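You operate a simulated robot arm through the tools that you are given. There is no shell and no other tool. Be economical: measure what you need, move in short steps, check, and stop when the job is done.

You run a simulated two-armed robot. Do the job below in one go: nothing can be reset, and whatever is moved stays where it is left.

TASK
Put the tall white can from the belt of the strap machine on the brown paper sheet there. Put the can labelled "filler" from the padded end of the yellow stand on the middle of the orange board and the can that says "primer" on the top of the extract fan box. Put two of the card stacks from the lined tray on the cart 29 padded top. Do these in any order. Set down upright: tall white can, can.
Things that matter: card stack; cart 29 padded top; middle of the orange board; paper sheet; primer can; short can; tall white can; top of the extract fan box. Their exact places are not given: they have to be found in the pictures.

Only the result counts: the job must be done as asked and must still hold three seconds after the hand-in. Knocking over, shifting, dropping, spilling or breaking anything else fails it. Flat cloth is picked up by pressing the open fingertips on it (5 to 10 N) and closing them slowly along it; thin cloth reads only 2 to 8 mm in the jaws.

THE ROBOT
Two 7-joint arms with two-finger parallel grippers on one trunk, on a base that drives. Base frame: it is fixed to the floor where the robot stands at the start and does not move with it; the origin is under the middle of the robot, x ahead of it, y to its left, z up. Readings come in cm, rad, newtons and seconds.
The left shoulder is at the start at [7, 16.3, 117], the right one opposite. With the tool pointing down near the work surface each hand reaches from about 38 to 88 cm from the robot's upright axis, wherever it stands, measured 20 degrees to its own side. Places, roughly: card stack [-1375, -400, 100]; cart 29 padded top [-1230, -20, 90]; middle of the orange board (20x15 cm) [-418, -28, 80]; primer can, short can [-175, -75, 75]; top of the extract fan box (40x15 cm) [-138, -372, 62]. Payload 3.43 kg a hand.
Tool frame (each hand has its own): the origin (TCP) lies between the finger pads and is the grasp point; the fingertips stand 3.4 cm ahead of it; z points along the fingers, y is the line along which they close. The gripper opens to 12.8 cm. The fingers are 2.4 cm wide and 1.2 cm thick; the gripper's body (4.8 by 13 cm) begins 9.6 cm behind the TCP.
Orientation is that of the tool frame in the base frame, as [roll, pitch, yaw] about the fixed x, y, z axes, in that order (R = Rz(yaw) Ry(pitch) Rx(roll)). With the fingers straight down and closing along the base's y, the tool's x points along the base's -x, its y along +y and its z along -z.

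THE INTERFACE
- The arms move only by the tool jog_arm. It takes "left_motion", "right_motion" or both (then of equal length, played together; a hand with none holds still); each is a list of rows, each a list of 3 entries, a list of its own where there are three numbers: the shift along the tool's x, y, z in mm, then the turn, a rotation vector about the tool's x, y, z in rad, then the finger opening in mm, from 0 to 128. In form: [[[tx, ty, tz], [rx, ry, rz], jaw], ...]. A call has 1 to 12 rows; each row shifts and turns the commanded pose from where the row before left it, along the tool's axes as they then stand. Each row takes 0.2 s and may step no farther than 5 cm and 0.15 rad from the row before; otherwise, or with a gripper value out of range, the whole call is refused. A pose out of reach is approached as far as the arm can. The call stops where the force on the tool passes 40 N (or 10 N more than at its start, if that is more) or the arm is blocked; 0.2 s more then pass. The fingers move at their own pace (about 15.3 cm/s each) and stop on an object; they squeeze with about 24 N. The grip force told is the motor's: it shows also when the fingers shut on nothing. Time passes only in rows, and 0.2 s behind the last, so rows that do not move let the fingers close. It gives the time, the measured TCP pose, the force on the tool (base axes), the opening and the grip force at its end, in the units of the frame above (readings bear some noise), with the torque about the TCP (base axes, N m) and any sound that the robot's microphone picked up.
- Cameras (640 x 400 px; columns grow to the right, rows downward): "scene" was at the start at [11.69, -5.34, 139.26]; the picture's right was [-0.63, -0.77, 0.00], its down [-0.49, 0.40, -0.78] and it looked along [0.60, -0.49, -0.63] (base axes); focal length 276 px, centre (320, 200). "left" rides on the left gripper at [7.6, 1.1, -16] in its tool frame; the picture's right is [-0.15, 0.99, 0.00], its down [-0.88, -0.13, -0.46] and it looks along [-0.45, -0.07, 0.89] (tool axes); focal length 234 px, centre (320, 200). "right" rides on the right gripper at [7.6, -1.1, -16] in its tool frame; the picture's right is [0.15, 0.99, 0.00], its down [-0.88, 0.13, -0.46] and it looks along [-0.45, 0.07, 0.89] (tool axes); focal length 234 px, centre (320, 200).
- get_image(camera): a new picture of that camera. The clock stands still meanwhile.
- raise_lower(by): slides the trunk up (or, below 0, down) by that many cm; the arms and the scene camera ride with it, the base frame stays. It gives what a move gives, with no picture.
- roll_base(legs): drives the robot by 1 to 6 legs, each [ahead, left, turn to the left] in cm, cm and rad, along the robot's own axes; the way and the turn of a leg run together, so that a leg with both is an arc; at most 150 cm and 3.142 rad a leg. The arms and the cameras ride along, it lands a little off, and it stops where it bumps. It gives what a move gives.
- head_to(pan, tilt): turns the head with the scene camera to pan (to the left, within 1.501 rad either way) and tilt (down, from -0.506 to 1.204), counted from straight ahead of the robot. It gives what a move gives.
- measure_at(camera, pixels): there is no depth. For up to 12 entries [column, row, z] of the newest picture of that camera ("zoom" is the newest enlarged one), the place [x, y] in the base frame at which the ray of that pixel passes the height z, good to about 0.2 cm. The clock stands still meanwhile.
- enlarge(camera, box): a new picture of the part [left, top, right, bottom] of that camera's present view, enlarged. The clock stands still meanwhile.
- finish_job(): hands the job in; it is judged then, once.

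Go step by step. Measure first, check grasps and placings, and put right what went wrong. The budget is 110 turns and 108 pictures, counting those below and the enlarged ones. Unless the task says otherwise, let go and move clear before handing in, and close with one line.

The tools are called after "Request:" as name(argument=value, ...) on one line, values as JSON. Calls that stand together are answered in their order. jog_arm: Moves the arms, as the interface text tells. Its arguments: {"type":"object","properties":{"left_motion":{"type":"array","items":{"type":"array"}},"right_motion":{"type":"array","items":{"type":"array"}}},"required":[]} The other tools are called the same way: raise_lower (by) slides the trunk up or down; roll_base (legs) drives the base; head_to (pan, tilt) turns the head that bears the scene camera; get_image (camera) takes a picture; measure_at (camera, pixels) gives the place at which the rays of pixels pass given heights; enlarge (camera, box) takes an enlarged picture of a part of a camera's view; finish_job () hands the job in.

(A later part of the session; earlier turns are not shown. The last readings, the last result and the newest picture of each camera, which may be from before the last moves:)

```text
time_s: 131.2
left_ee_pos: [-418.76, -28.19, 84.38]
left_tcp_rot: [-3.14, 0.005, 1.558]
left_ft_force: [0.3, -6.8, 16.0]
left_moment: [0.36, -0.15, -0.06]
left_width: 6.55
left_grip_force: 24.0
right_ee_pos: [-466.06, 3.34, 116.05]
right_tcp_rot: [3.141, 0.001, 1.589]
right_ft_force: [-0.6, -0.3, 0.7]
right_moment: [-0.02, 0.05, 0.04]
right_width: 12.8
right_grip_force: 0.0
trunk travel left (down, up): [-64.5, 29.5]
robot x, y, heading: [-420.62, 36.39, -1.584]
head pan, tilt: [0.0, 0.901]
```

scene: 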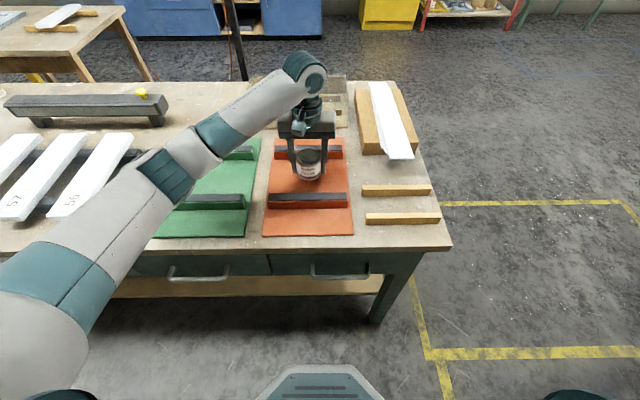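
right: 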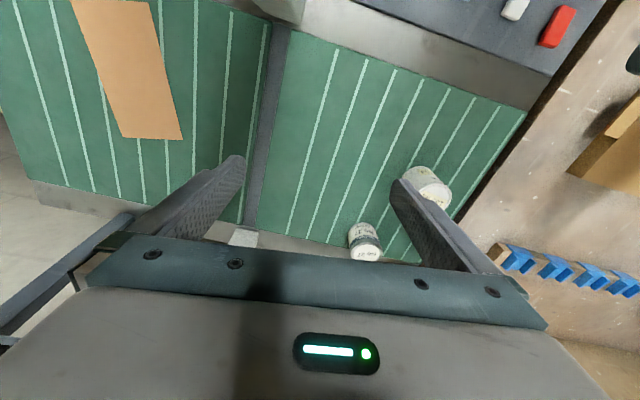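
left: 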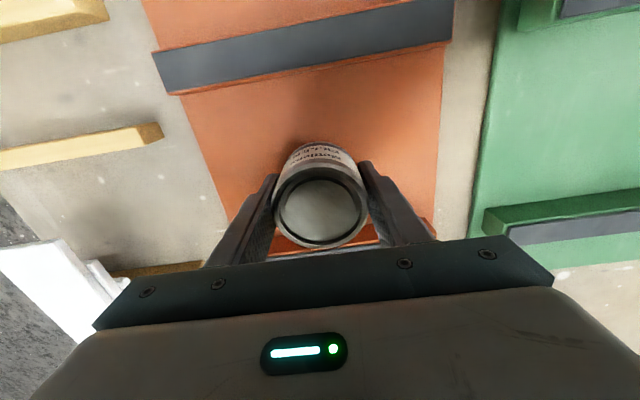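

Contact (16 N). Relax 2 mm, then open and rise.

Request:
jog_arm(left_motion=[[[0, 0, -2], [0, 0, 0], 0], [[0, 0, 0], [0, 0, 0], 70], [[0, 0, 0], [0, 0, 0], 85], [[0, 0, 0], [0, 0, 0], 120], [[0, 0, -15], [0, 0, 0], 120], [[0, 0, -40], [0, 0, 0], 120], [[0, 0, -45], [0, 0, 0], 120], [[0, 0, -45], [0, 0, 0], 120], [[0, 0, -45], [0, 0, 0], 120], [[40, 0, 0], [0, 0, 0], 120], [[40, 0, 0], [0, 0, 0], 120], [[40, 0, 0], [0, 0, 0], 120]])

Request:
get_image(camera="scene")

Request:
get_image(camera="left")

```text
time_s: 133.8
left_ee_pos: [-418.52, -16.37, 103.64]
left_tcp_rot: [-3.141, -0.001, 1.557]
left_ft_force: [0.5, 0.0, -1.0]
left_moment: [-0.03, -0.03, -0.01]
left_width: 12.01
left_grip_force: 0.0
right_ee_pos: [-466.08, 3.3, 115.96]
right_tcp_rot: [-3.141, 0.001, 1.588]
right_ft_force: [-0.4, -0.6, -0.3]
right_moment: [0.0, 0.01, 0.02]
right_width: 12.81
right_grip_force: 0.0
trunk travel left (down, up): [-64.5, 29.5]
robot x, y, heading: [-420.74, 36.37, -1.588]
head pan, tilt: [0.0, 0.901]
```

```text
53 pictures are left
```

scene: 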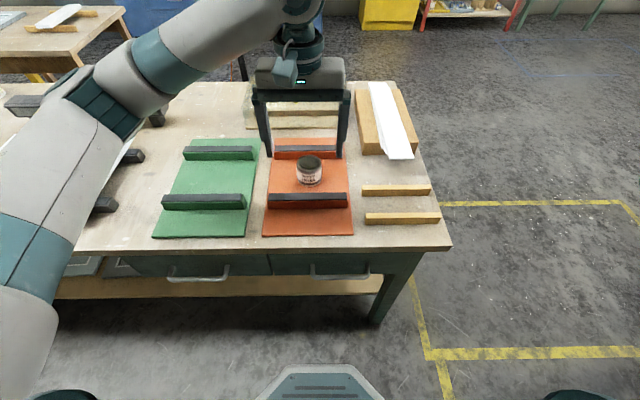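

```text
52 pictures are left
```

left: 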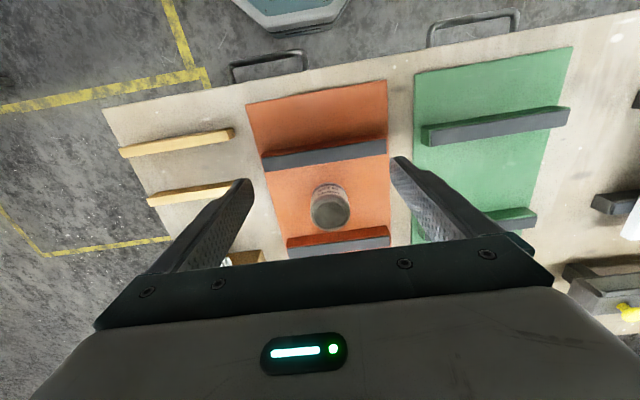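

Filler stands upright in the middle. Retract and drive back to the stand for the primer can.

Request:
jog_arm(left_motion=[[[40, 0, -20], [0, 0, 0], 120], [[40, 0, -20], [0, 0, 0], 120], [[30, 0, -20], [0, 0, 0], 120]])

Request:
roll_base(legs=[[10, 0, 0.015], [0, 120, 0], [0, 118, 0]])

Request:
head_to(pan=0.0, tilt=0.8)

Request:
get_image(camera="scene")

```text
time_s: 134.6
left_ee_pos: [-418.54, -5.14, 109.45]
left_tcp_rot: [3.14, -0.003, 1.557]
left_ft_force: [-0.7, 1.3, -0.3]
left_moment: [-0.01, -0.01, 0.04]
left_width: 12.01
left_grip_force: 0.1
right_ee_pos: [-466.26, 3.34, 116.08]
right_tcp_rot: [-3.141, 0.003, 1.587]
right_ft_force: [0.5, 0.1, 0.0]
right_moment: [-0.04, -0.02, 0.03]
right_width: 12.79
right_grip_force: 0.1
trunk travel left (down, up): [-64.5, 29.5]
robot x, y, heading: [-420.7, 36.03, -1.585]
head pan, tilt: [0.0, 0.901]
```

```text
time_s: 147.1
left_ee_pos: [-178.22, -15.36, 109.47]
left_tcp_rot: [3.141, 0.0, 1.582]
left_ft_force: [-0.2, 0.5, -0.3]
left_moment: [-0.01, -0.01, -0.01]
left_width: 12.03
left_grip_force: 0.0
right_ee_pos: [-225.88, -8.08, 115.98]
right_tcp_rot: [-3.141, 0.0, 1.613]
right_ft_force: [0.4, -0.7, -0.1]
right_moment: [0.0, 0.01, -0.01]
right_width: 12.8
right_grip_force: 0.1
trunk travel left (down, up): [-64.5, 29.5]
robot x, y, heading: [-181.51, 26.26, -1.557]
head pan, tilt: [0.0, 0.901]
```

```text
time_s: 147.8
left_ee_pos: [-177.94, -15.45, 109.34]
left_tcp_rot: [3.141, -0.002, 1.58]
left_ft_force: [0.6, 0.0, 0.1]
left_moment: [0.01, 0.01, 0.01]
left_width: 12.01
left_grip_force: 0.1
right_ee_pos: [-225.91, -8.02, 115.93]
right_tcp_rot: [-3.141, 0.003, 1.613]
right_ft_force: [1.1, 0.0, 0.1]
right_moment: [0.0, 0.0, 0.0]
right_width: 12.8
right_grip_force: 0.1
trunk travel left (down, up): [-64.5, 29.5]
robot x, y, heading: [-181.48, 26.11, -1.555]
head pan, tilt: [0.0, 0.799]
```

```text
51 pictures are left
```

scene: 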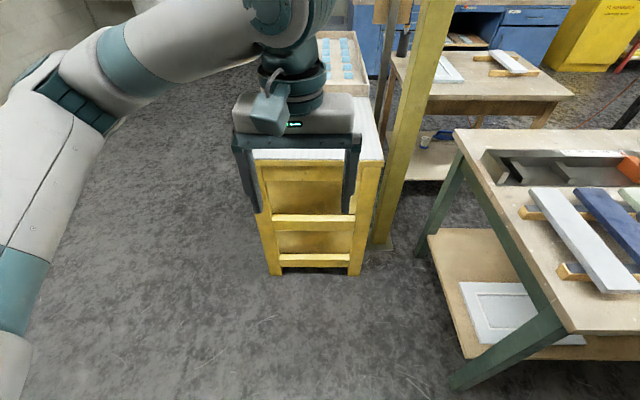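

Advance 36 cm to y≈-10, then move the left hand over the primer.

Request:
roll_base(legs=[[36, 0, -0.015]])

Request:
jog_arm(left_motion=[[[-40, -8, 0], [0, 0, 0], 128], [[-40, -8, 0], [0, 0, 0], 128], [[-40, -8, 0], [0, 0, 0], 128], [[-40, -8, 0], [0, 0, 0], 128], [[-40, -8, 0], [0, 0, 0], 128], [[0, 0, 0], [0, 0, 0], 128]])

Request:
get_image(camera="left")

Request:
get_image(camera="scene")

```text
time_s: 150.1
left_ee_pos: [-178.93, -51.42, 109.33]
left_tcp_rot: [-3.14, 0.0, 1.559]
left_ft_force: [-0.1, 0.1, 0.5]
left_moment: [0.02, 0.02, -0.03]
left_width: 12.02
left_grip_force: 0.2
right_ee_pos: [-226.57, -43.0, 115.96]
right_tcp_rot: [-3.142, 0.002, 1.592]
right_ft_force: [-0.2, 0.4, 0.2]
right_moment: [0.01, 0.01, 0.02]
right_width: 12.77
right_grip_force: 0.0
trunk travel left (down, up): [-64.5, 29.5]
robot x, y, heading: [-181.25, -10.0, -1.582]
head pan, tilt: [0.0, 0.799]
```

```text
time_s: 151.5
left_ee_pos: [-183.01, -71.33, 109.25]
left_tcp_rot: [-3.14, 0.0, 1.558]
left_ft_force: [-0.4, 0.5, -0.4]
left_moment: [0.01, 0.06, 0.01]
left_width: 12.79
left_grip_force: 0.0
right_ee_pos: [-226.63, -42.95, 115.92]
right_tcp_rot: [-3.139, 0.001, 1.591]
right_ft_force: [-0.1, -0.5, -0.2]
right_moment: [0.0, 0.01, 0.0]
right_width: 12.8
right_grip_force: 0.0
trunk travel left (down, up): [-64.5, 29.5]
robot x, y, heading: [-181.14, -9.58, -1.582]
head pan, tilt: [0.0, 0.799]
```

```text
50 pictures are left
```

left: 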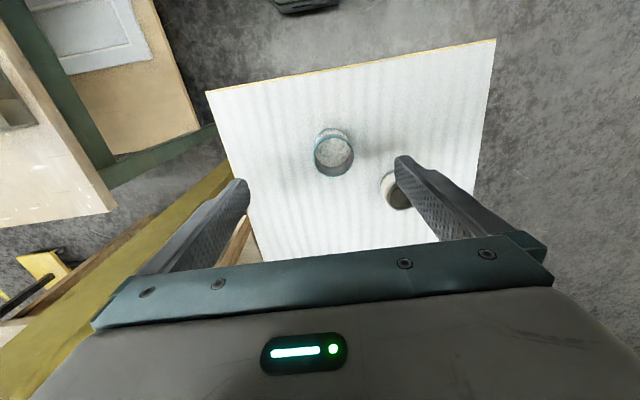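

```text
49 pictures are left
```

scene: 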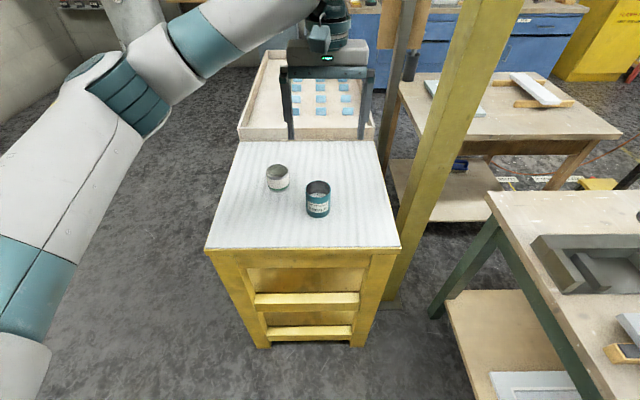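

Request:
measure_at(camera="left", pixels=[[334, 154, 87], [314, 155, 87], [354, 153, 87], [334, 154, 89], [331, 128, 79], [395, 188, 86]])

Request:
measure_at(camera="scene", pixels=[[318, 189, 87], [318, 189, 89], [318, 218, 79]])

```text
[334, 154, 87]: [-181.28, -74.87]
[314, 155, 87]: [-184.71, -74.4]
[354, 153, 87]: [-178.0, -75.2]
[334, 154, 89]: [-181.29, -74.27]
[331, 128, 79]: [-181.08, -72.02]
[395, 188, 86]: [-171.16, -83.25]
```

```text
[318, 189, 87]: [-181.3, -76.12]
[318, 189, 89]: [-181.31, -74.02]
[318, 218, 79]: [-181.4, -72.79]
```

Primer centre ≈(-181.3,-74.9), top ≈88.5. Descend and grip.

Request:
jog_arm(left_motion=[[[-36, 17, 0], [0, 0, 0], 128], [[0, 0, 45], [0, 0, 0], 128], [[0, 0, 45], [0, 0, 0], 128], [[0, 0, 45], [0, 0, 0], 128], [[0, 0, 45], [0, 0, 0], 128], [[0, 0, 40], [0, 0, 0], 128], [[0, 0, 22], [0, 0, 0], 128], [[0, 0, 8], [0, 0, 0], 128], [[0, 0, 0], [0, 0, 0], 90], [[0, 0, 0], [0, 0, 0], 50], [[0, 0, 0], [0, 0, 0], 0], [[0, 0, 0], [0, 0, 0], 0]])

Request:
jog_arm(left_motion=[[[0, 0, 0], [0, 0, 0], 0], [[0, 0, -3], [0, 0, 0], 0], [[0, 0, -6], [0, 0, 0], 0], [[0, 0, -10], [0, 0, 0], 0], [[0, 0, -10], [0, 0, 0], 0]])

Request:
get_image(camera="left")

```text
time_s: 154.1
left_ee_pos: [-181.55, -75.07, 84.35]
left_tcp_rot: [-3.141, -0.001, 1.559]
left_ft_force: [0.4, 0.2, 0.0]
left_moment: [-0.03, 0.02, 0.04]
left_width: 6.76
left_grip_force: 23.5
right_ee_pos: [-226.64, -43.02, 116.02]
right_tcp_rot: [3.141, 0.002, 1.593]
right_ft_force: [-0.1, -0.2, 0.1]
right_moment: [0.02, -0.01, 0.01]
right_width: 12.8
right_grip_force: 0.1
trunk travel left (down, up): [-64.5, 29.5]
robot x, y, heading: [-181.92, -9.84, -1.585]
head pan, tilt: [0.0, 0.799]
```

```text
time_s: 155.3
left_ee_pos: [-181.46, -74.85, 87.25]
left_tcp_rot: [3.14, -0.001, 1.557]
left_ft_force: [0.1, 0.1, -1.4]
left_moment: [0.02, -0.02, 0.0]
left_width: 6.75
left_grip_force: 24.0
right_ee_pos: [-226.53, -43.03, 116.02]
right_tcp_rot: [-3.141, -0.001, 1.592]
right_ft_force: [0.2, -0.2, 0.4]
right_moment: [-0.01, -0.01, -0.01]
right_width: 12.81
right_grip_force: 0.1
trunk travel left (down, up): [-64.5, 29.5]
robot x, y, heading: [-181.37, -9.68, -1.581]
head pan, tilt: [0.0, 0.799]
```

```text
48 pictures are left
```

left: 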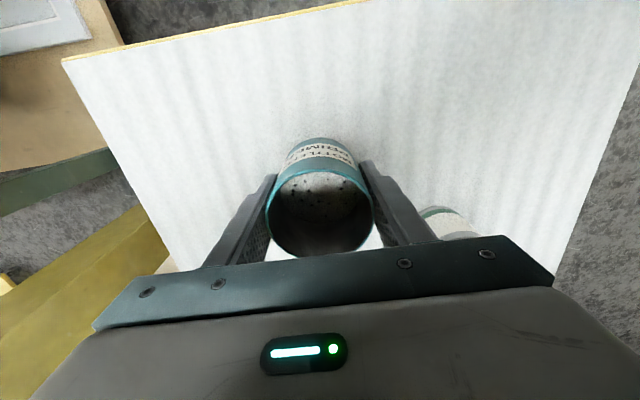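

Primer held. Lift and retract gently.

Request:
jog_arm(left_motion=[[[0, 0, -6], [0, 0, 0], 0], [[0, 0, -12], [0, 0, 0], 0], [[0, 0, -18], [0, 0, 0], 0], [[0, 0, -25], [0, 0, 0], 0], [[0, 0, -25], [0, 0, 0], 0], [[0, 0, -25], [0, 0, 0], 0], [[0, 0, -25], [0, 0, 0], 0], [[0, 0, -25], [0, 0, 0], 0], [[0, 0, -18], [0, 0, 0], 0], [[0, 0, -10], [0, 0, 0], 0], [[0, 0, -5], [0, 0, 0], 0]])

Request:
jog_arm(left_motion=[[[6, 0, 0], [0, 0, 0], 0], [[14, 0, 0], [0, 0, 0], 0], [[22, 0, 0], [0, 0, 0], 0], [[28, 0, 0], [0, 0, 0], 0], [[30, 0, 0], [0, 0, 0], 0], [[30, 0, 0], [0, 0, 0], 0], [[30, 0, 0], [0, 0, 0], 0], [[28, 0, 0], [0, 0, 0], 0], [[22, 0, 0], [0, 0, 0], 0], [[14, 0, 0], [0, 0, 0], 0], [[6, 0, 0], [0, 0, 0], 0]])

Request:
head_to(pan=1.2, tilt=0.4)

Request:
get_image(camera="scene")

```text
time_s: 157.7
left_ee_pos: [-181.5, -74.95, 106.49]
left_tcp_rot: [3.141, 0.0, 1.558]
left_ft_force: [0.5, -0.2, -1.1]
left_moment: [0.05, -0.01, 0.01]
left_width: 6.76
left_grip_force: 24.3
right_ee_pos: [-226.52, -43.06, 115.99]
right_tcp_rot: [3.14, 0.001, 1.593]
right_ft_force: [0.0, 1.3, 0.1]
right_moment: [0.03, 0.0, 0.03]
right_width: 12.8
right_grip_force: 0.2
trunk travel left (down, up): [-64.5, 29.5]
robot x, y, heading: [-181.03, -9.72, -1.581]
head pan, tilt: [0.0, 0.799]
```

```text
time_s: 160.1
left_ee_pos: [-181.34, -51.98, 106.62]
left_tcp_rot: [-3.14, -0.001, 1.56]
left_ft_force: [0.8, 0.5, -1.5]
left_moment: [0.0, 0.02, 0.02]
left_width: 6.74
left_grip_force: 24.1
right_ee_pos: [-226.57, -42.92, 115.86]
right_tcp_rot: [3.141, 0.003, 1.591]
right_ft_force: [-0.2, 0.6, 0.5]
right_moment: [-0.01, -0.02, 0.0]
right_width: 12.79
right_grip_force: 0.0
trunk travel left (down, up): [-64.5, 29.5]
robot x, y, heading: [-181.36, -10.13, -1.585]
head pan, tilt: [0.0, 0.799]
```

```text
time_s: 161.5
left_ee_pos: [-181.32, -51.97, 106.76]
left_tcp_rot: [-3.14, 0.001, 1.559]
left_ft_force: [-0.1, -0.4, -3.7]
left_moment: [0.02, -0.02, 0.02]
left_width: 6.76
left_grip_force: 24.1
right_ee_pos: [-226.59, -42.99, 116.0]
right_tcp_rot: [3.14, 0.0, 1.59]
right_ft_force: [0.4, -0.1, -0.6]
right_moment: [-0.01, -0.01, -0.01]
right_width: 12.81
right_grip_force: 0.0
trunk travel left (down, up): [-64.5, 29.5]
robot x, y, heading: [-181.3, -9.61, -1.581]
head pan, tilt: [1.201, 0.4]
```

```text
47 pictures are left
```

scene: 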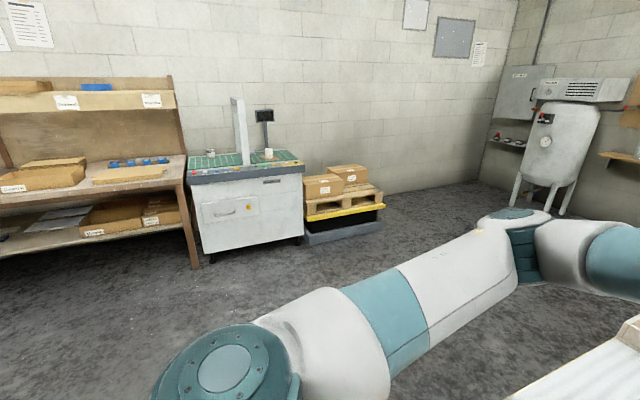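

Primer held. I back off, go left (to x≈-80), then forward along -y past the stand.

Request:
roll_base(legs=[[-25, 0, 0.01], [0, 100, 0], [140, 0, 0], [110, 0, 0]])

Request:
head_to(pan=-0.5, tilt=0.6)

Request:
get_image(camera="scene")

```text
time_s: 179.8
left_ee_pos: [-76.91, -274.39, 106.79]
left_tcp_rot: [-3.14, 0.0, 1.594]
left_ft_force: [0.0, 0.1, -2.0]
left_moment: [0.02, -0.04, 0.03]
left_width: 6.76
left_grip_force: 24.0
right_ee_pos: [-122.41, -266.96, 115.92]
right_tcp_rot: [3.142, -0.001, 1.624]
right_ft_force: [0.4, 0.9, 0.6]
right_moment: [-0.03, -0.01, 0.0]
right_width: 12.82
right_grip_force: 0.1
trunk travel left (down, up): [-64.5, 29.5]
robot x, y, heading: [-78.33, -232.25, -1.549]
head pan, tilt: [1.201, 0.4]
```

```text
time_s: 181.6
left_ee_pos: [-76.84, -274.41, 106.72]
left_tcp_rot: [-3.14, 0.0, 1.593]
left_ft_force: [0.2, 0.4, -1.3]
left_moment: [-0.01, 0.01, 0.01]
left_width: 6.75
left_grip_force: 24.4
right_ee_pos: [-122.39, -266.95, 116.04]
right_tcp_rot: [-3.142, 0.001, 1.626]
right_ft_force: [-0.3, 0.0, 0.3]
right_moment: [-0.02, -0.02, -0.03]
right_width: 12.81
right_grip_force: 0.1
trunk travel left (down, up): [-64.5, 29.5]
robot x, y, heading: [-78.62, -232.19, -1.551]
head pan, tilt: [-0.499, 0.6]
```

```text
46 pictures are left
```

scene: 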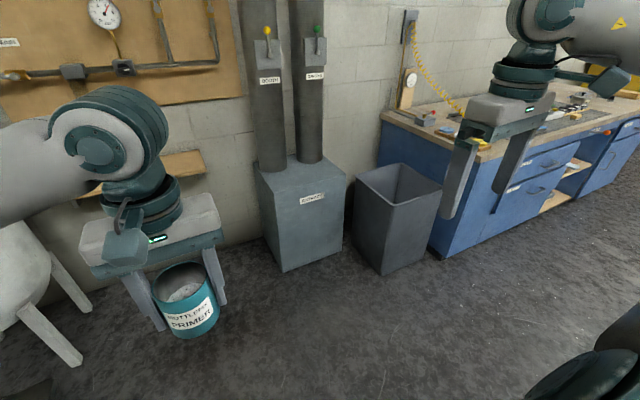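

The fan box with two ducts is at (300,215); its free front strip is the target. Measure its corners.

Request:
enlarge(camera="scene", box=[240, 140, 360, 240])

Request:
measure_at(camera="scene", pixels=[[274, 207, 62], [346, 180, 62], [256, 169, 62], [274, 172, 62], [311, 162, 62], [283, 271, 0], [343, 243, 0]])

```text
4.00 times, centred on (300, 190) of scene
```

zoom: 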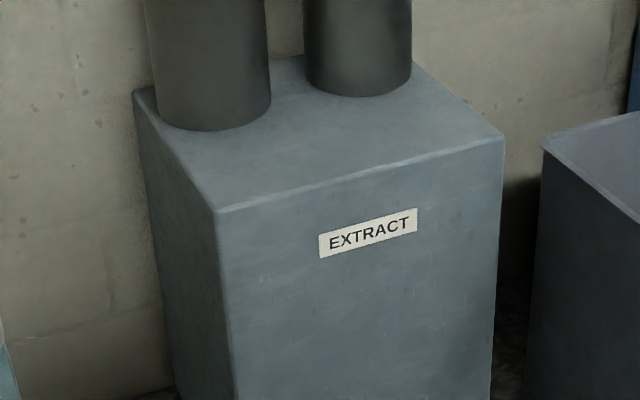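

```text
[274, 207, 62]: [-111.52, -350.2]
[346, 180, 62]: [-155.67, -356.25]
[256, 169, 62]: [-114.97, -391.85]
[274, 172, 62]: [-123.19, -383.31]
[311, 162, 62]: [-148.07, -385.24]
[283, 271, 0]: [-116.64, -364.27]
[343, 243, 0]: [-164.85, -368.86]
```

Box front is near y≈-364, height likely ~54. I move right 60 and ahead 50, then look again for triangulation.

Request:
roll_base(legs=[[0, -60, -0.02], [55, 0, 0]])

Request:
head_to(pan=0.0, tilt=0.8)

Request:
get_image(camera="scene")

Request:
get_image(camera="left")

```text
time_s: 187.7
left_ee_pos: [-137.08, -330.11, 106.8]
left_tcp_rot: [3.141, -0.001, 1.574]
left_ft_force: [0.5, -0.3, -1.4]
left_moment: [-0.02, 0.01, 0.01]
left_width: 6.77
left_grip_force: 23.6
right_ee_pos: [-182.47, -321.83, 116.09]
right_tcp_rot: [-3.141, 0.002, 1.605]
right_ft_force: [-1.1, 0.7, -0.5]
right_moment: [0.03, 0.01, 0.0]
right_width: 12.78
right_grip_force: 0.0
trunk travel left (down, up): [-64.5, 29.5]
robot x, y, heading: [-137.86, -287.99, -1.574]
head pan, tilt: [-0.499, 0.6]
```

```text
time_s: 188.6
left_ee_pos: [-137.01, -330.07, 106.61]
left_tcp_rot: [-3.141, -0.001, 1.572]
left_ft_force: [-0.1, -0.4, -2.0]
left_moment: [-0.01, -0.01, 0.01]
left_width: 6.74
left_grip_force: 24.0
right_ee_pos: [-182.49, -321.75, 116.08]
right_tcp_rot: [-3.141, 0.001, 1.606]
right_ft_force: [0.4, -0.1, -0.8]
right_moment: [-0.01, 0.03, -0.01]
right_width: 12.8
right_grip_force: 0.0
trunk travel left (down, up): [-64.5, 29.5]
robot x, y, heading: [-137.65, -288.45, -1.569]
head pan, tilt: [0.0, 0.799]
```

```text
44 pictures are left
```

scene: 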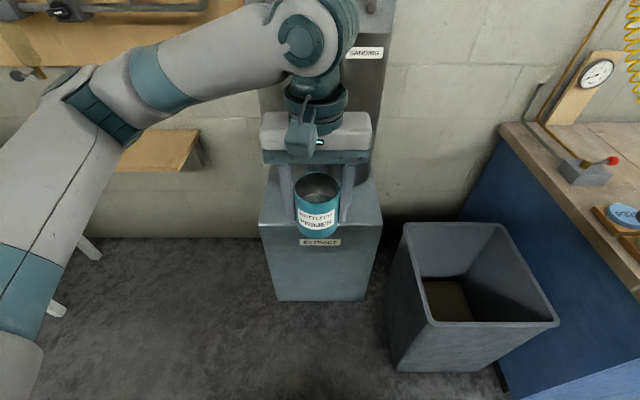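

```text
43 pictures are left
```

left: 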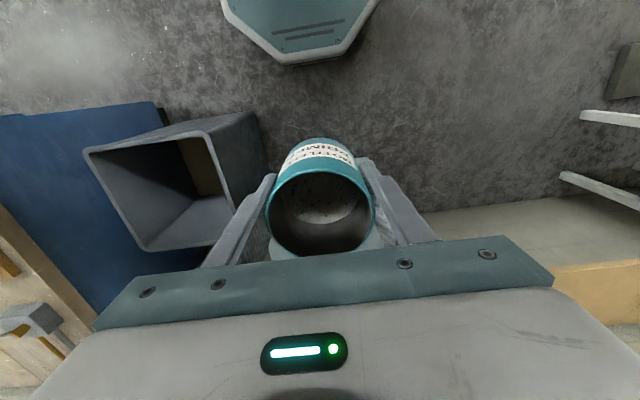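

Request:
measure_at(camera="scene", pixels=[[259, 225, 62], [259, 225, 54], [382, 226, 62], [382, 226, 54], [278, 300, 0], [364, 300, 0], [375, 184, 54], [268, 184, 54]])

```text
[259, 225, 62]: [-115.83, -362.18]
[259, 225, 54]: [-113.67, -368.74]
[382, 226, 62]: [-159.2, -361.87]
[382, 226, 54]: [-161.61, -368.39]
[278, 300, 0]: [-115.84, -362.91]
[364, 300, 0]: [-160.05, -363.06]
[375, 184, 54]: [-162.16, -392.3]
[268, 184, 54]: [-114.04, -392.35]
```

Top z≈62, front edge y≈-362.4, x -116…-159.5. Target (-137.7,-368.5), TCP z≈67. Move 8 cm ahead and lower the trunk 18 cm.

Request:
roll_base(legs=[[8, 0, 0]])

Request:
raise_lower(by=-18)

Request:
get_image(camera="scene")

```text
time_s: 189.7
left_ee_pos: [-137.15, -337.9, 106.69]
left_tcp_rot: [-3.141, -0.001, 1.573]
left_ft_force: [0.6, 0.9, -2.3]
left_moment: [0.05, 0.01, -0.02]
left_width: 6.76
left_grip_force: 24.0
right_ee_pos: [-182.4, -329.62, 116.1]
right_tcp_rot: [-3.139, -0.001, 1.604]
right_ft_force: [0.5, 0.7, 0.3]
right_moment: [0.0, 0.03, 0.02]
right_width: 12.79
right_grip_force: 0.1
trunk travel left (down, up): [-64.5, 29.5]
robot x, y, heading: [-137.6, -295.43, -1.568]
head pan, tilt: [0.0, 0.799]
```

```text
time_s: 191.7
left_ee_pos: [-136.99, -337.92, 88.75]
left_tcp_rot: [3.14, 0.0, 1.573]
left_ft_force: [-0.2, 0.7, -1.9]
left_moment: [0.04, 0.02, 0.01]
left_width: 6.77
left_grip_force: 24.4
right_ee_pos: [-182.38, -329.37, 97.98]
right_tcp_rot: [-3.14, 0.004, 1.605]
right_ft_force: [-1.3, 0.4, -0.1]
right_moment: [0.07, 0.01, -0.02]
right_width: 12.79
right_grip_force: 0.1
trunk travel left (down, up): [-46.5, 47.5]
robot x, y, heading: [-137.84, -295.3, -1.569]
head pan, tilt: [0.0, 0.799]
```

```text
42 pictures are left
```

scene: 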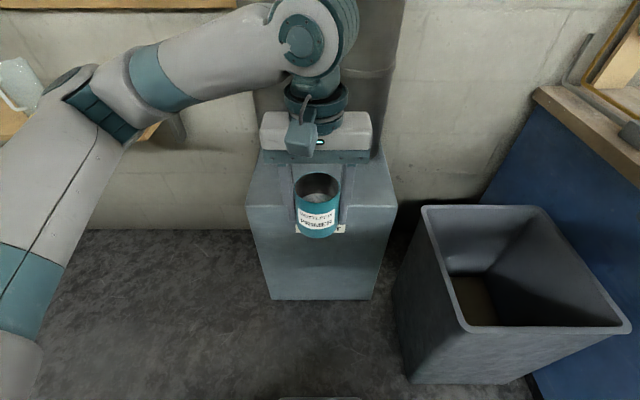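

Request:
measure_at(camera="scene", pixels=[[247, 207, 62], [397, 208, 62], [247, 207, 60], [397, 208, 60], [271, 299, 0], [374, 299, 0], [384, 153, 62]])

Request:
jog_arm(left_motion=[[[-8, 0, 0], [0, 0, 0], 0], [[-18, -1, 0], [0, 0, 0], 0], [[-28, -1, 0], [0, 0, 0], 0], [[-34, -1, 0], [0, 0, 0], 0], [[-38, -1, 0], [0, 0, 0], 0], [[-38, -1, 0], [0, 0, 0], 0], [[-38, -1, 0], [0, 0, 0], 0], [[-38, -1, 0], [0, 0, 0], 0], [[-32, 0, 0], [0, 0, 0], 0], [[-20, 0, 0], [0, 0, 0], 0], [[-10, 0, 0], [0, 0, 0], 0], [[-4, 0, 0], [0, 0, 0], 0]])

Request:
get_image(camera="scene")

Request:
get_image(camera="left")

```text
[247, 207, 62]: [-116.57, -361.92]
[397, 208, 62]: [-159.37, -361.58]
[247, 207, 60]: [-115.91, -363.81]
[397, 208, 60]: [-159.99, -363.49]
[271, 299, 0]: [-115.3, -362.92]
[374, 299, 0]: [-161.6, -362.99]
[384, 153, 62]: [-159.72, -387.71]
```

```text
time_s: 194.3
left_ee_pos: [-137.68, -368.5, 88.75]
left_tcp_rot: [-3.141, -0.002, 1.574]
left_ft_force: [-0.2, 0.0, -2.9]
left_moment: [-0.01, -0.02, -0.02]
left_width: 6.73
left_grip_force: 24.1
right_ee_pos: [-182.34, -329.52, 98.01]
right_tcp_rot: [-3.14, 0.002, 1.606]
right_ft_force: [0.8, -0.3, -0.5]
right_moment: [0.0, -0.02, -0.01]
right_width: 12.8
right_grip_force: 0.0
trunk travel left (down, up): [-46.5, 47.5]
robot x, y, heading: [-137.38, -295.81, -1.569]
head pan, tilt: [0.0, 0.799]
```

```text
41 pictures are left
```

scene: 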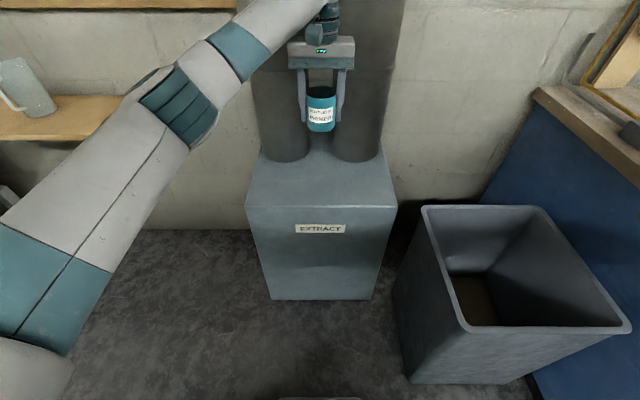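

```text
40 pictures are left
```

left: 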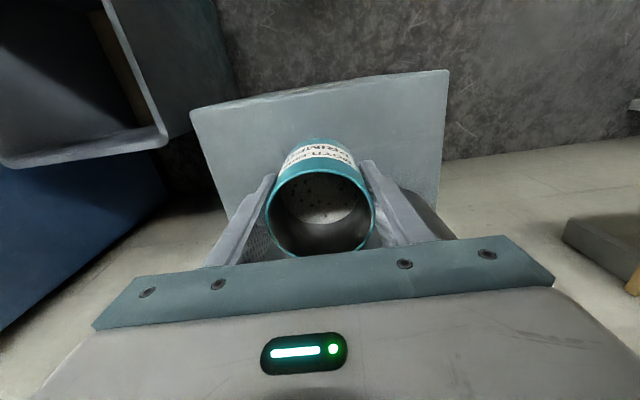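

No contact with ducts. Descend gently to ~1.5 cm above.

Request:
jog_arm(left_motion=[[[0, 0, 8], [0, 0, 0], 0], [[0, 0, 16], [0, 0, 0], 0], [[0, 0, 24], [0, 0, 0], 0], [[0, 0, 28], [0, 0, 0], 0], [[0, 0, 28], [0, 0, 0], 0], [[0, 0, 28], [0, 0, 0], 0], [[0, 0, 26], [0, 0, 0], 0], [[0, 0, 18], [0, 0, 0], 0], [[0, 0, 12], [0, 0, 0], 0], [[0, 0, 8], [0, 0, 0], 0], [[0, 0, 4], [0, 0, 0], 0]])

Request:
get_image(camera="left")

Request:
measure_at(camera="left", pixels=[[320, 50, 62]])

Request:
enlarge(camera="scene", box=[240, 80, 400, 240])

```text
time_s: 196.7
left_ee_pos: [-137.59, -368.42, 68.67]
left_tcp_rot: [3.141, -0.001, 1.571]
left_ft_force: [0.6, 0.4, -1.9]
left_moment: [0.01, 0.01, -0.01]
left_width: 6.76
left_grip_force: 24.2
right_ee_pos: [-182.48, -329.57, 98.07]
right_tcp_rot: [-3.14, 0.002, 1.606]
right_ft_force: [0.1, -0.5, -0.1]
right_moment: [0.02, -0.01, 0.01]
right_width: 12.8
right_grip_force: 0.0
trunk travel left (down, up): [-46.5, 47.5]
robot x, y, heading: [-137.61, -295.55, -1.566]
head pan, tilt: [0.0, 0.799]
```

```text
39 pictures are left
```

left: 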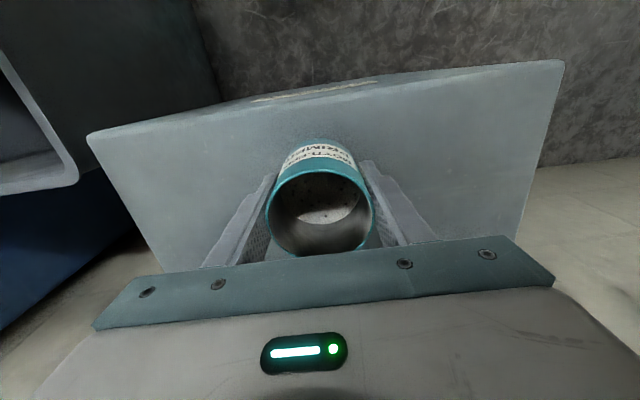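

```text
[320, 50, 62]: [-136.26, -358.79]
```

```text
2.50 times, centred on (320, 160) of scene
```

zoom: 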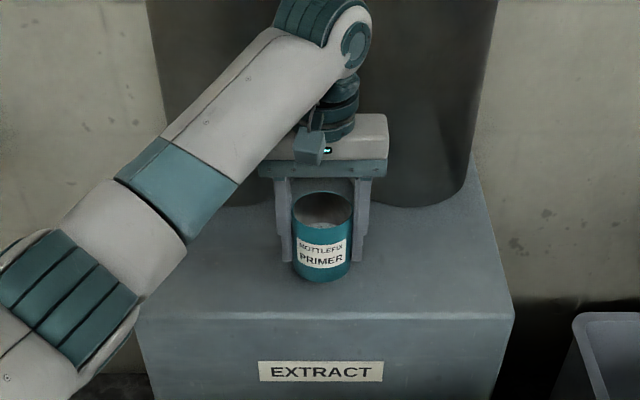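

Well over the free strip. Lower 2 mm steps to contact.

Request:
jog_arm(left_motion=[[[0, 0, 4], [0, 0, 0], 0], [[0, 0, 3], [0, 0, 0], 0], [[0, 0, 2], [0, 0, 0], 0], [[0, 0, 2], [0, 0, 0], 0], [[0, 0, 0], [0, 0, 0], 0]])

Request:
jog_arm(left_motion=[[[0, 0, 2], [0, 0, 0], 0], [[0, 0, 2], [0, 0, 0], 0], [[0, 0, 0], [0, 0, 0], 0]])

```text
time_s: 197.9
left_ee_pos: [-137.55, -368.42, 67.52]
left_tcp_rot: [-3.141, -0.002, 1.573]
left_ft_force: [0.2, 0.1, -1.6]
left_moment: [0.02, 0.0, 0.02]
left_width: 6.75
left_grip_force: 24.2
right_ee_pos: [-182.28, -329.49, 98.12]
right_tcp_rot: [-3.141, 0.002, 1.606]
right_ft_force: [0.7, -0.5, 0.6]
right_moment: [0.01, 0.0, 0.04]
right_width: 12.83
right_grip_force: 0.0
trunk travel left (down, up): [-46.5, 47.5]
robot x, y, heading: [-137.62, -295.55, -1.567]
head pan, tilt: [0.0, 0.799]
```

```text
time_s: 198.7
left_ee_pos: [-137.6, -368.4, 67.23]
left_tcp_rot: [-3.141, 0.0, 1.574]
left_ft_force: [-0.8, -0.2, -1.6]
left_moment: [0.01, -0.01, 0.04]
left_width: 6.75
left_grip_force: 23.7
right_ee_pos: [-182.42, -329.4, 98.09]
right_tcp_rot: [-3.14, 0.001, 1.605]
right_ft_force: [-0.1, 1.1, 0.2]
right_moment: [0.0, -0.01, -0.04]
right_width: 12.77
right_grip_force: 0.0
trunk travel left (down, up): [-46.5, 47.5]
robot x, y, heading: [-137.55, -295.53, -1.567]
head pan, tilt: [0.0, 0.799]
```

Request:
jog_arm(left_motion=[[[0, 0, 2], [0, 0, 0], 0], [[0, 0, 0], [0, 0, 0], 0]])

Request:
jog_arm(left_motion=[[[0, 0, 2], [0, 0, 0], 0], [[0, 0, 0], [0, 0, 0], 0]])

```text
time_s: 199.3
left_ee_pos: [-137.64, -368.43, 67.05]
left_tcp_rot: [3.142, -0.002, 1.573]
left_ft_force: [-1.3, 0.2, -1.7]
left_moment: [-0.04, -0.02, -0.01]
left_width: 6.78
left_grip_force: 24.4
right_ee_pos: [-182.3, -329.53, 97.94]
right_tcp_rot: [-3.14, 0.001, 1.605]
right_ft_force: [-0.3, -0.2, 0.0]
right_moment: [0.02, 0.04, -0.01]
right_width: 12.78
right_grip_force: 0.0
trunk travel left (down, up): [-46.5, 47.5]
robot x, y, heading: [-137.4, -295.63, -1.567]
head pan, tilt: [0.0, 0.799]
```

```text
time_s: 199.9
left_ee_pos: [-137.67, -368.37, 66.7]
left_tcp_rot: [3.141, -0.001, 1.573]
left_ft_force: [-0.6, -0.3, -2.4]
left_moment: [-0.01, 0.03, 0.03]
left_width: 6.76
left_grip_force: 24.3
right_ee_pos: [-182.39, -329.55, 97.96]
right_tcp_rot: [-3.14, 0.002, 1.605]
right_ft_force: [0.3, 0.4, -0.6]
right_moment: [-0.02, -0.02, 0.0]
right_width: 12.78
right_grip_force: 0.0
trunk travel left (down, up): [-46.5, 47.5]
robot x, y, heading: [-137.5, -295.96, -1.566]
head pan, tilt: [0.0, 0.799]
```

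Request:
jog_arm(left_motion=[[[0, 0, 2], [0, 0, 0], 0], [[0, 0, 0], [0, 0, 0], 0]])

Request:
jog_arm(left_motion=[[[0, 0, 1], [0, 0, 0], 0], [[0, 0, 0], [0, 0, 0], 0]])

```text
time_s: 200.5
left_ee_pos: [-137.53, -368.41, 66.65]
left_tcp_rot: [-3.139, -0.003, 1.575]
left_ft_force: [0.5, 0.4, -2.5]
left_moment: [0.02, 0.0, -0.02]
left_width: 6.74
left_grip_force: 24.0
right_ee_pos: [-182.34, -329.56, 97.98]
right_tcp_rot: [-3.14, 0.003, 1.605]
right_ft_force: [0.0, 0.3, -1.2]
right_moment: [-0.03, -0.03, -0.01]
right_width: 12.79
right_grip_force: 0.1
trunk travel left (down, up): [-46.5, 47.5]
robot x, y, heading: [-137.65, -295.49, -1.566]
head pan, tilt: [0.0, 0.799]
```

```text
time_s: 201.1
left_ee_pos: [-137.69, -368.4, 66.55]
left_tcp_rot: [3.141, -0.002, 1.574]
left_ft_force: [0.2, -0.3, -1.1]
left_moment: [0.02, -0.01, 0.01]
left_width: 6.75
left_grip_force: 24.1
right_ee_pos: [-182.52, -329.48, 97.97]
right_tcp_rot: [-3.14, 0.004, 1.605]
right_ft_force: [-0.6, 0.4, 0.1]
right_moment: [-0.02, 0.0, -0.02]
right_width: 12.78
right_grip_force: 0.1
trunk travel left (down, up): [-46.5, 47.5]
robot x, y, heading: [-137.73, -295.5, -1.568]
head pan, tilt: [0.0, 0.799]
```

Request:
jog_arm(left_motion=[[[0, 0, 2], [0, 0, 0], 0], [[0, 0, 0], [0, 0, 0], 0]])

Request:
jog_arm(left_motion=[[[0, 0, 1.5], [0, 0, 0], 0], [[0, 0, 0], [0, 0, 0], 0]])

Request:
enlarge(camera="scene", box=[290, 110, 350, 160])

```text
time_s: 201.7
left_ee_pos: [-137.67, -368.55, 66.48]
left_tcp_rot: [3.141, 0.0, 1.574]
left_ft_force: [-0.5, -2.2, 3.1]
left_moment: [0.08, 0.02, 0.02]
left_width: 6.73
left_grip_force: 24.3
right_ee_pos: [-182.43, -329.49, 98.05]
right_tcp_rot: [-3.14, -0.001, 1.606]
right_ft_force: [0.9, -0.5, -0.2]
right_moment: [0.01, 0.03, -0.01]
right_width: 12.78
right_grip_force: 0.2
trunk travel left (down, up): [-46.5, 47.5]
robot x, y, heading: [-137.61, -295.66, -1.57]
head pan, tilt: [0.0, 0.799]
```

```text
time_s: 202.3
left_ee_pos: [-137.58, -368.46, 66.36]
left_tcp_rot: [-3.14, 0.001, 1.574]
left_ft_force: [-0.3, -3.7, 10.8]
left_moment: [0.17, 0.03, 0.02]
left_width: 6.76
left_grip_force: 23.8
right_ee_pos: [-182.42, -329.37, 98.08]
right_tcp_rot: [-3.139, 0.002, 1.606]
right_ft_force: [0.3, 0.4, -0.4]
right_moment: [0.0, 0.03, -0.03]
right_width: 12.8
right_grip_force: 0.1
trunk travel left (down, up): [-46.5, 47.5]
robot x, y, heading: [-137.02, -295.77, -1.566]
head pan, tilt: [0.0, 0.799]
```

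```text
8.00 times, centred on (320, 135) of scene
```

zoom: 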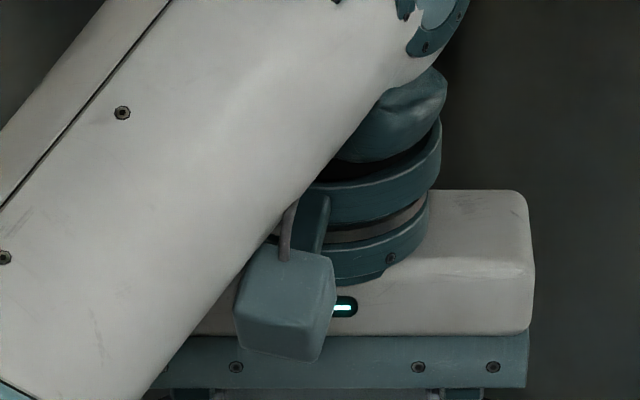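

Contact (≈11 N). Relax 2 mm, open, rise straight up, then retract.

Request:
jog_arm(left_motion=[[[0, 0, -1.5], [0, 0, 0], 0], [[0, 0, 0], [0, 0, 0], 72], [[0, 0, 0], [0, 0, 0], 85], [[0, 0, 0], [0, 0, 0], 115], [[0, 0, -12], [0, 0, 0], 115], [[0, 0, -35], [0, 0, 0], 115], [[0, 0, -45], [0, 0, 0], 115], [[0, 0, -45], [0, 0, 0], 115], [[0, 0, -45], [0, 0, 0], 115], [[40, 0, -10], [0, 0, 0], 115], [[40, 0, 0], [0, 0, 0], 115], [[40, 0, 0], [0, 0, 0], 115]])

Request:
jog_arm(left_motion=[[[45, 0, 0], [0, 0, 0], 115], [[45, 0, 0], [0, 0, 0], 115], [[45, 0, 0], [0, 0, 0], 115], [[20, 0, 0], [0, 0, 0], 115]])

Request:
get_image(camera="left")

```text
time_s: 204.9
left_ee_pos: [-137.53, -356.2, 85.51]
left_tcp_rot: [-3.14, -0.002, 1.573]
left_ft_force: [0.7, 0.2, -0.2]
left_moment: [0.0, 0.01, 0.01]
left_width: 11.49
left_grip_force: 0.0
right_ee_pos: [-182.42, -329.42, 98.12]
right_tcp_rot: [-3.138, 0.003, 1.605]
right_ft_force: [0.7, 1.4, 0.3]
right_moment: [-0.03, 0.02, 0.0]
right_width: 12.8
right_grip_force: 0.1
trunk travel left (down, up): [-46.5, 47.5]
robot x, y, heading: [-137.8, -295.93, -1.567]
head pan, tilt: [0.0, 0.799]
```

```text
time_s: 205.9
left_ee_pos: [-137.59, -340.81, 85.43]
left_tcp_rot: [3.141, 0.001, 1.575]
left_ft_force: [0.2, -0.2, 0.4]
left_moment: [0.0, -0.01, 0.06]
left_width: 11.49
left_grip_force: 0.1
right_ee_pos: [-182.44, -329.4, 98.09]
right_tcp_rot: [-3.14, 0.001, 1.605]
right_ft_force: [0.0, 0.0, 0.4]
right_moment: [-0.04, -0.02, -0.02]
right_width: 12.78
right_grip_force: 0.1
trunk travel left (down, up): [-46.5, 47.5]
robot x, y, heading: [-137.73, -295.44, -1.57]
head pan, tilt: [0.0, 0.799]
```

```text
36 pictures are left
```

left: 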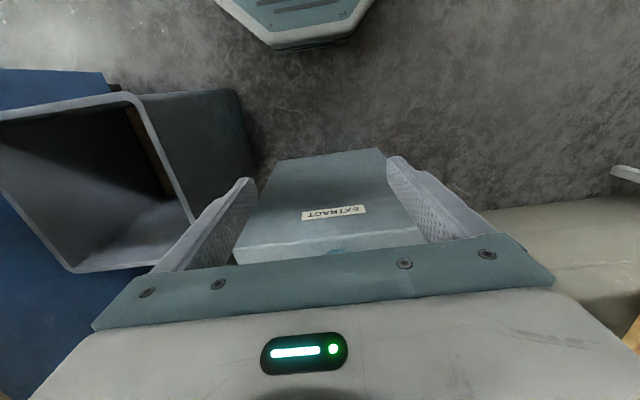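

Back off, raise the trunk, and check the primer with the scene camera.

Request:
roll_base(legs=[[-45, 0, 0]])

Request:
raise_lower(by=25)

Request:
head_to(pan=-0.25, tilt=0.55)

Request:
get_image(camera="scene")

```text
time_s: 208.6
left_ee_pos: [-137.73, -295.55, 85.44]
left_tcp_rot: [3.141, 0.0, 1.578]
left_ft_force: [-0.3, 0.1, -0.7]
left_moment: [-0.04, 0.03, -0.01]
left_width: 11.51
left_grip_force: 0.0
right_ee_pos: [-182.49, -284.17, 98.08]
right_tcp_rot: [-3.141, 0.001, 1.61]
right_ft_force: [-0.2, 0.2, 0.4]
right_moment: [0.0, -0.02, 0.0]
right_width: 12.81
right_grip_force: 0.0
trunk travel left (down, up): [-46.5, 47.5]
robot x, y, heading: [-137.59, -250.15, -1.563]
head pan, tilt: [0.0, 0.799]
```

```text
time_s: 211.2
left_ee_pos: [-137.79, -295.56, 110.48]
left_tcp_rot: [-3.14, 0.001, 1.577]
left_ft_force: [-0.7, 0.5, -0.9]
left_moment: [-0.02, 0.01, 0.01]
left_width: 11.49
left_grip_force: 0.1
right_ee_pos: [-182.44, -284.25, 123.02]
right_tcp_rot: [-3.14, 0.002, 1.611]
right_ft_force: [-0.2, -0.2, 0.0]
right_moment: [-0.03, 0.0, 0.01]
right_width: 12.79
right_grip_force: 0.0
trunk travel left (down, up): [-71.5, 22.5]
robot x, y, heading: [-137.82, -250.04, -1.568]
head pan, tilt: [0.0, 0.799]
```

```text
time_s: 212.0
left_ee_pos: [-137.78, -295.51, 110.49]
left_tcp_rot: [-3.141, 0.003, 1.578]
left_ft_force: [-0.4, 0.4, -0.3]
left_moment: [0.04, 0.0, 0.07]
left_width: 11.46
left_grip_force: 0.0
right_ee_pos: [-182.49, -284.32, 123.03]
right_tcp_rot: [-3.139, 0.0, 1.612]
right_ft_force: [-0.2, -0.6, 0.8]
right_moment: [0.03, -0.01, 0.01]
right_width: 12.82
right_grip_force: 0.0
trunk travel left (down, up): [-71.5, 22.5]
robot x, y, heading: [-137.71, -250.4, -1.565]
head pan, tilt: [-0.25, 0.55]
```

```text
35 pictures are left
```

scene: 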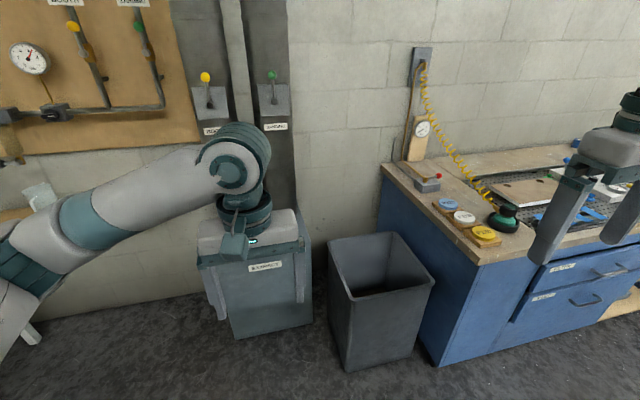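

The gripper hides the can. I turn right to face -x (towards the cards) and look at the fan box and the way ahead.

Request:
roll_base(legs=[[0, 0, -1.571]])

Request:
get_image(camera="scene")

Request:
head_to(pan=1.5, tilt=0.5)

Request:
get_image(camera="scene")

```text
time_s: 216.2
left_ee_pos: [-183.03, -250.18, 110.35]
left_tcp_rot: [3.141, 0.0, 0.002]
left_ft_force: [0.9, -0.9, -0.6]
left_moment: [0.01, 0.01, -0.04]
left_width: 11.5
left_grip_force: 0.1
right_ee_pos: [-171.68, -205.45, 122.99]
right_tcp_rot: [-3.14, 0.002, 0.036]
right_ft_force: [-0.3, 0.1, 0.6]
right_moment: [0.02, 0.01, 0.0]
right_width: 12.79
right_grip_force: 0.1
trunk travel left (down, up): [-71.5, 22.5]
robot x, y, heading: [-137.76, -249.84, -3.139]
head pan, tilt: [-0.25, 0.55]
```

```text
34 pictures are left
```

scene: 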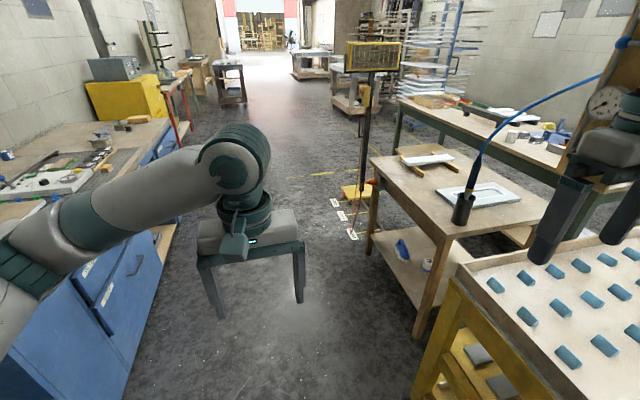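

```text
time_s: 218.0
left_ee_pos: [-183.13, -250.14, 110.36]
left_tcp_rot: [3.141, 0.0, 0.004]
left_ft_force: [-0.1, 0.3, -0.3]
left_moment: [0.0, 0.0, -0.02]
left_width: 11.48
left_grip_force: 0.0
right_ee_pos: [-171.86, -205.45, 122.88]
right_tcp_rot: [-3.14, 0.001, 0.038]
right_ft_force: [-0.5, 0.0, -0.4]
right_moment: [-0.01, -0.05, 0.04]
right_width: 12.81
right_grip_force: 0.1
trunk travel left (down, up): [-71.5, 22.5]
robot x, y, heading: [-138.07, -249.94, -3.136]
head pan, tilt: [1.499, 0.499]
```

```text
33 pictures are left
```

scene: 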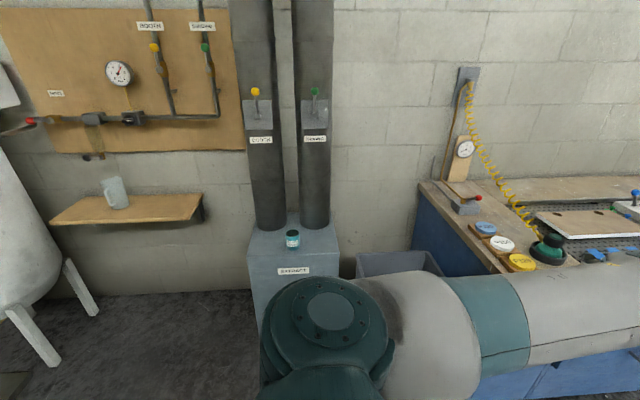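

Primer stands upright on the fan box. Now the way ahead: I measure the aisle limits (bench front, table leg, lamp foot, hanging nozzle).

Request:
head_to(pan=-0.2, tilt=0.35)

Request:
get_image(camera="scene")

```text
time_s: 219.7
left_ee_pos: [-183.03, -250.11, 110.53]
left_tcp_rot: [3.141, 0.001, 0.003]
left_ft_force: [-0.2, 0.1, -0.1]
left_moment: [-0.02, -0.01, 0.04]
left_width: 11.52
left_grip_force: 0.1
right_ee_pos: [-171.84, -205.41, 123.04]
right_tcp_rot: [-3.14, 0.001, 0.037]
right_ft_force: [0.3, -0.7, 0.2]
right_moment: [0.01, 0.03, 0.06]
right_width: 12.81
right_grip_force: 0.1
trunk travel left (down, up): [-71.5, 22.5]
robot x, y, heading: [-137.85, -250.38, -3.141]
head pan, tilt: [-0.201, 0.351]
```

```text
32 pictures are left
```

scene: 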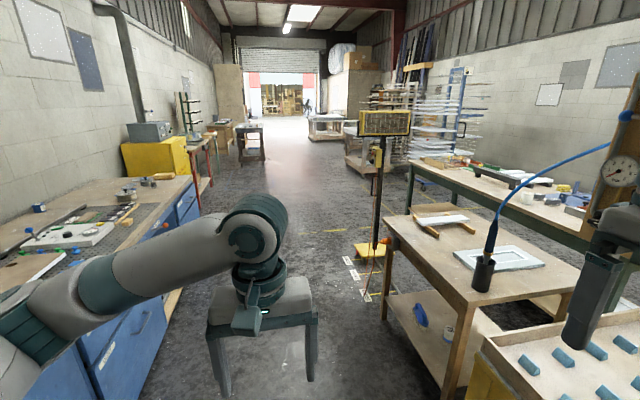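

Request:
measure_at(camera="scene", pixels=[[200, 205, 85], [195, 180, 90], [140, 395, 3], [388, 222, 80], [470, 300, 80], [356, 247, 3], [388, 245, 3], [482, 287, 85], [215, 180, 85], [240, 155, 60], [263, 155, 60], [310, 138, 0]])

```text
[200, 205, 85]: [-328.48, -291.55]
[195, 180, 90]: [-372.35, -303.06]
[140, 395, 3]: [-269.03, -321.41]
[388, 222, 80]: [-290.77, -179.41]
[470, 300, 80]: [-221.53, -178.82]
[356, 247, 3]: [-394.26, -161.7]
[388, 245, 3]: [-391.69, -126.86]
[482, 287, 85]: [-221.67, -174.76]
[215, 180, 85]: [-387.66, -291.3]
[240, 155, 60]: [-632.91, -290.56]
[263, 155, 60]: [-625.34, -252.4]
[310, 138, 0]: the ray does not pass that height
```

The aisle centre is y≈-250, clear of lamp (y>-175) and bench. Drive 280 cm ahead and look again.

Request:
roll_base(legs=[[150, 0, 0], [140, 0, 0]])

Request:
get_image(camera="scene")

```text
time_s: 233.6
left_ee_pos: [-471.71, -253.23, 110.41]
left_tcp_rot: [3.14, 0.0, 0.018]
left_ft_force: [-0.4, 0.3, 0.2]
left_moment: [-0.02, -0.02, -0.02]
left_width: 11.47
left_grip_force: 0.0
right_ee_pos: [-460.87, -208.59, 123.08]
right_tcp_rot: [-3.139, 0.002, 0.05]
right_ft_force: [-0.4, 0.3, -0.7]
right_moment: [0.01, -0.02, 0.0]
right_width: 12.8
right_grip_force: 0.0
trunk travel left (down, up): [-71.5, 22.5]
robot x, y, heading: [-426.29, -252.53, -3.122]
head pan, tilt: [-0.201, 0.351]
```

```text
31 pictures are left
```

scene: 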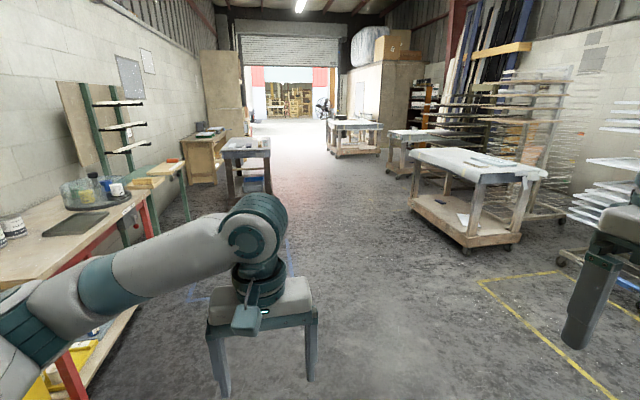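

Request:
measure_at(camera="scene", pixels=[[230, 205, 0], [270, 200, 0], [470, 252, 0], [412, 208, 0], [335, 155, 0], [378, 153, 0], [386, 175, 0], [290, 120, 0], [330, 120, 90], [375, 127, 90]])

Request:
enlarge(camera="scene", box=[180, 60, 400, 200])

```text
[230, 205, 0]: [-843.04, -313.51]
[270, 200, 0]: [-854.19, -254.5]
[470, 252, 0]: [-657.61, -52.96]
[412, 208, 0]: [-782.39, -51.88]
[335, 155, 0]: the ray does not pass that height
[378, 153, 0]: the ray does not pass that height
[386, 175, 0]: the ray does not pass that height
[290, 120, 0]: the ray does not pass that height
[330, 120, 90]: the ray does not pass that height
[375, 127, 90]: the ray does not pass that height
```

```text
2.86 times, centred on (290, 130) of scene
```

zoom: 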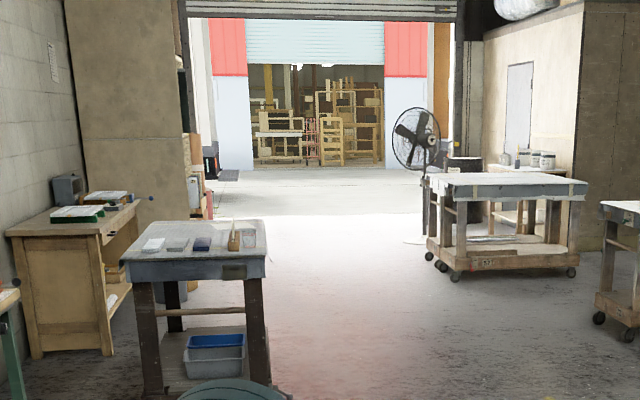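

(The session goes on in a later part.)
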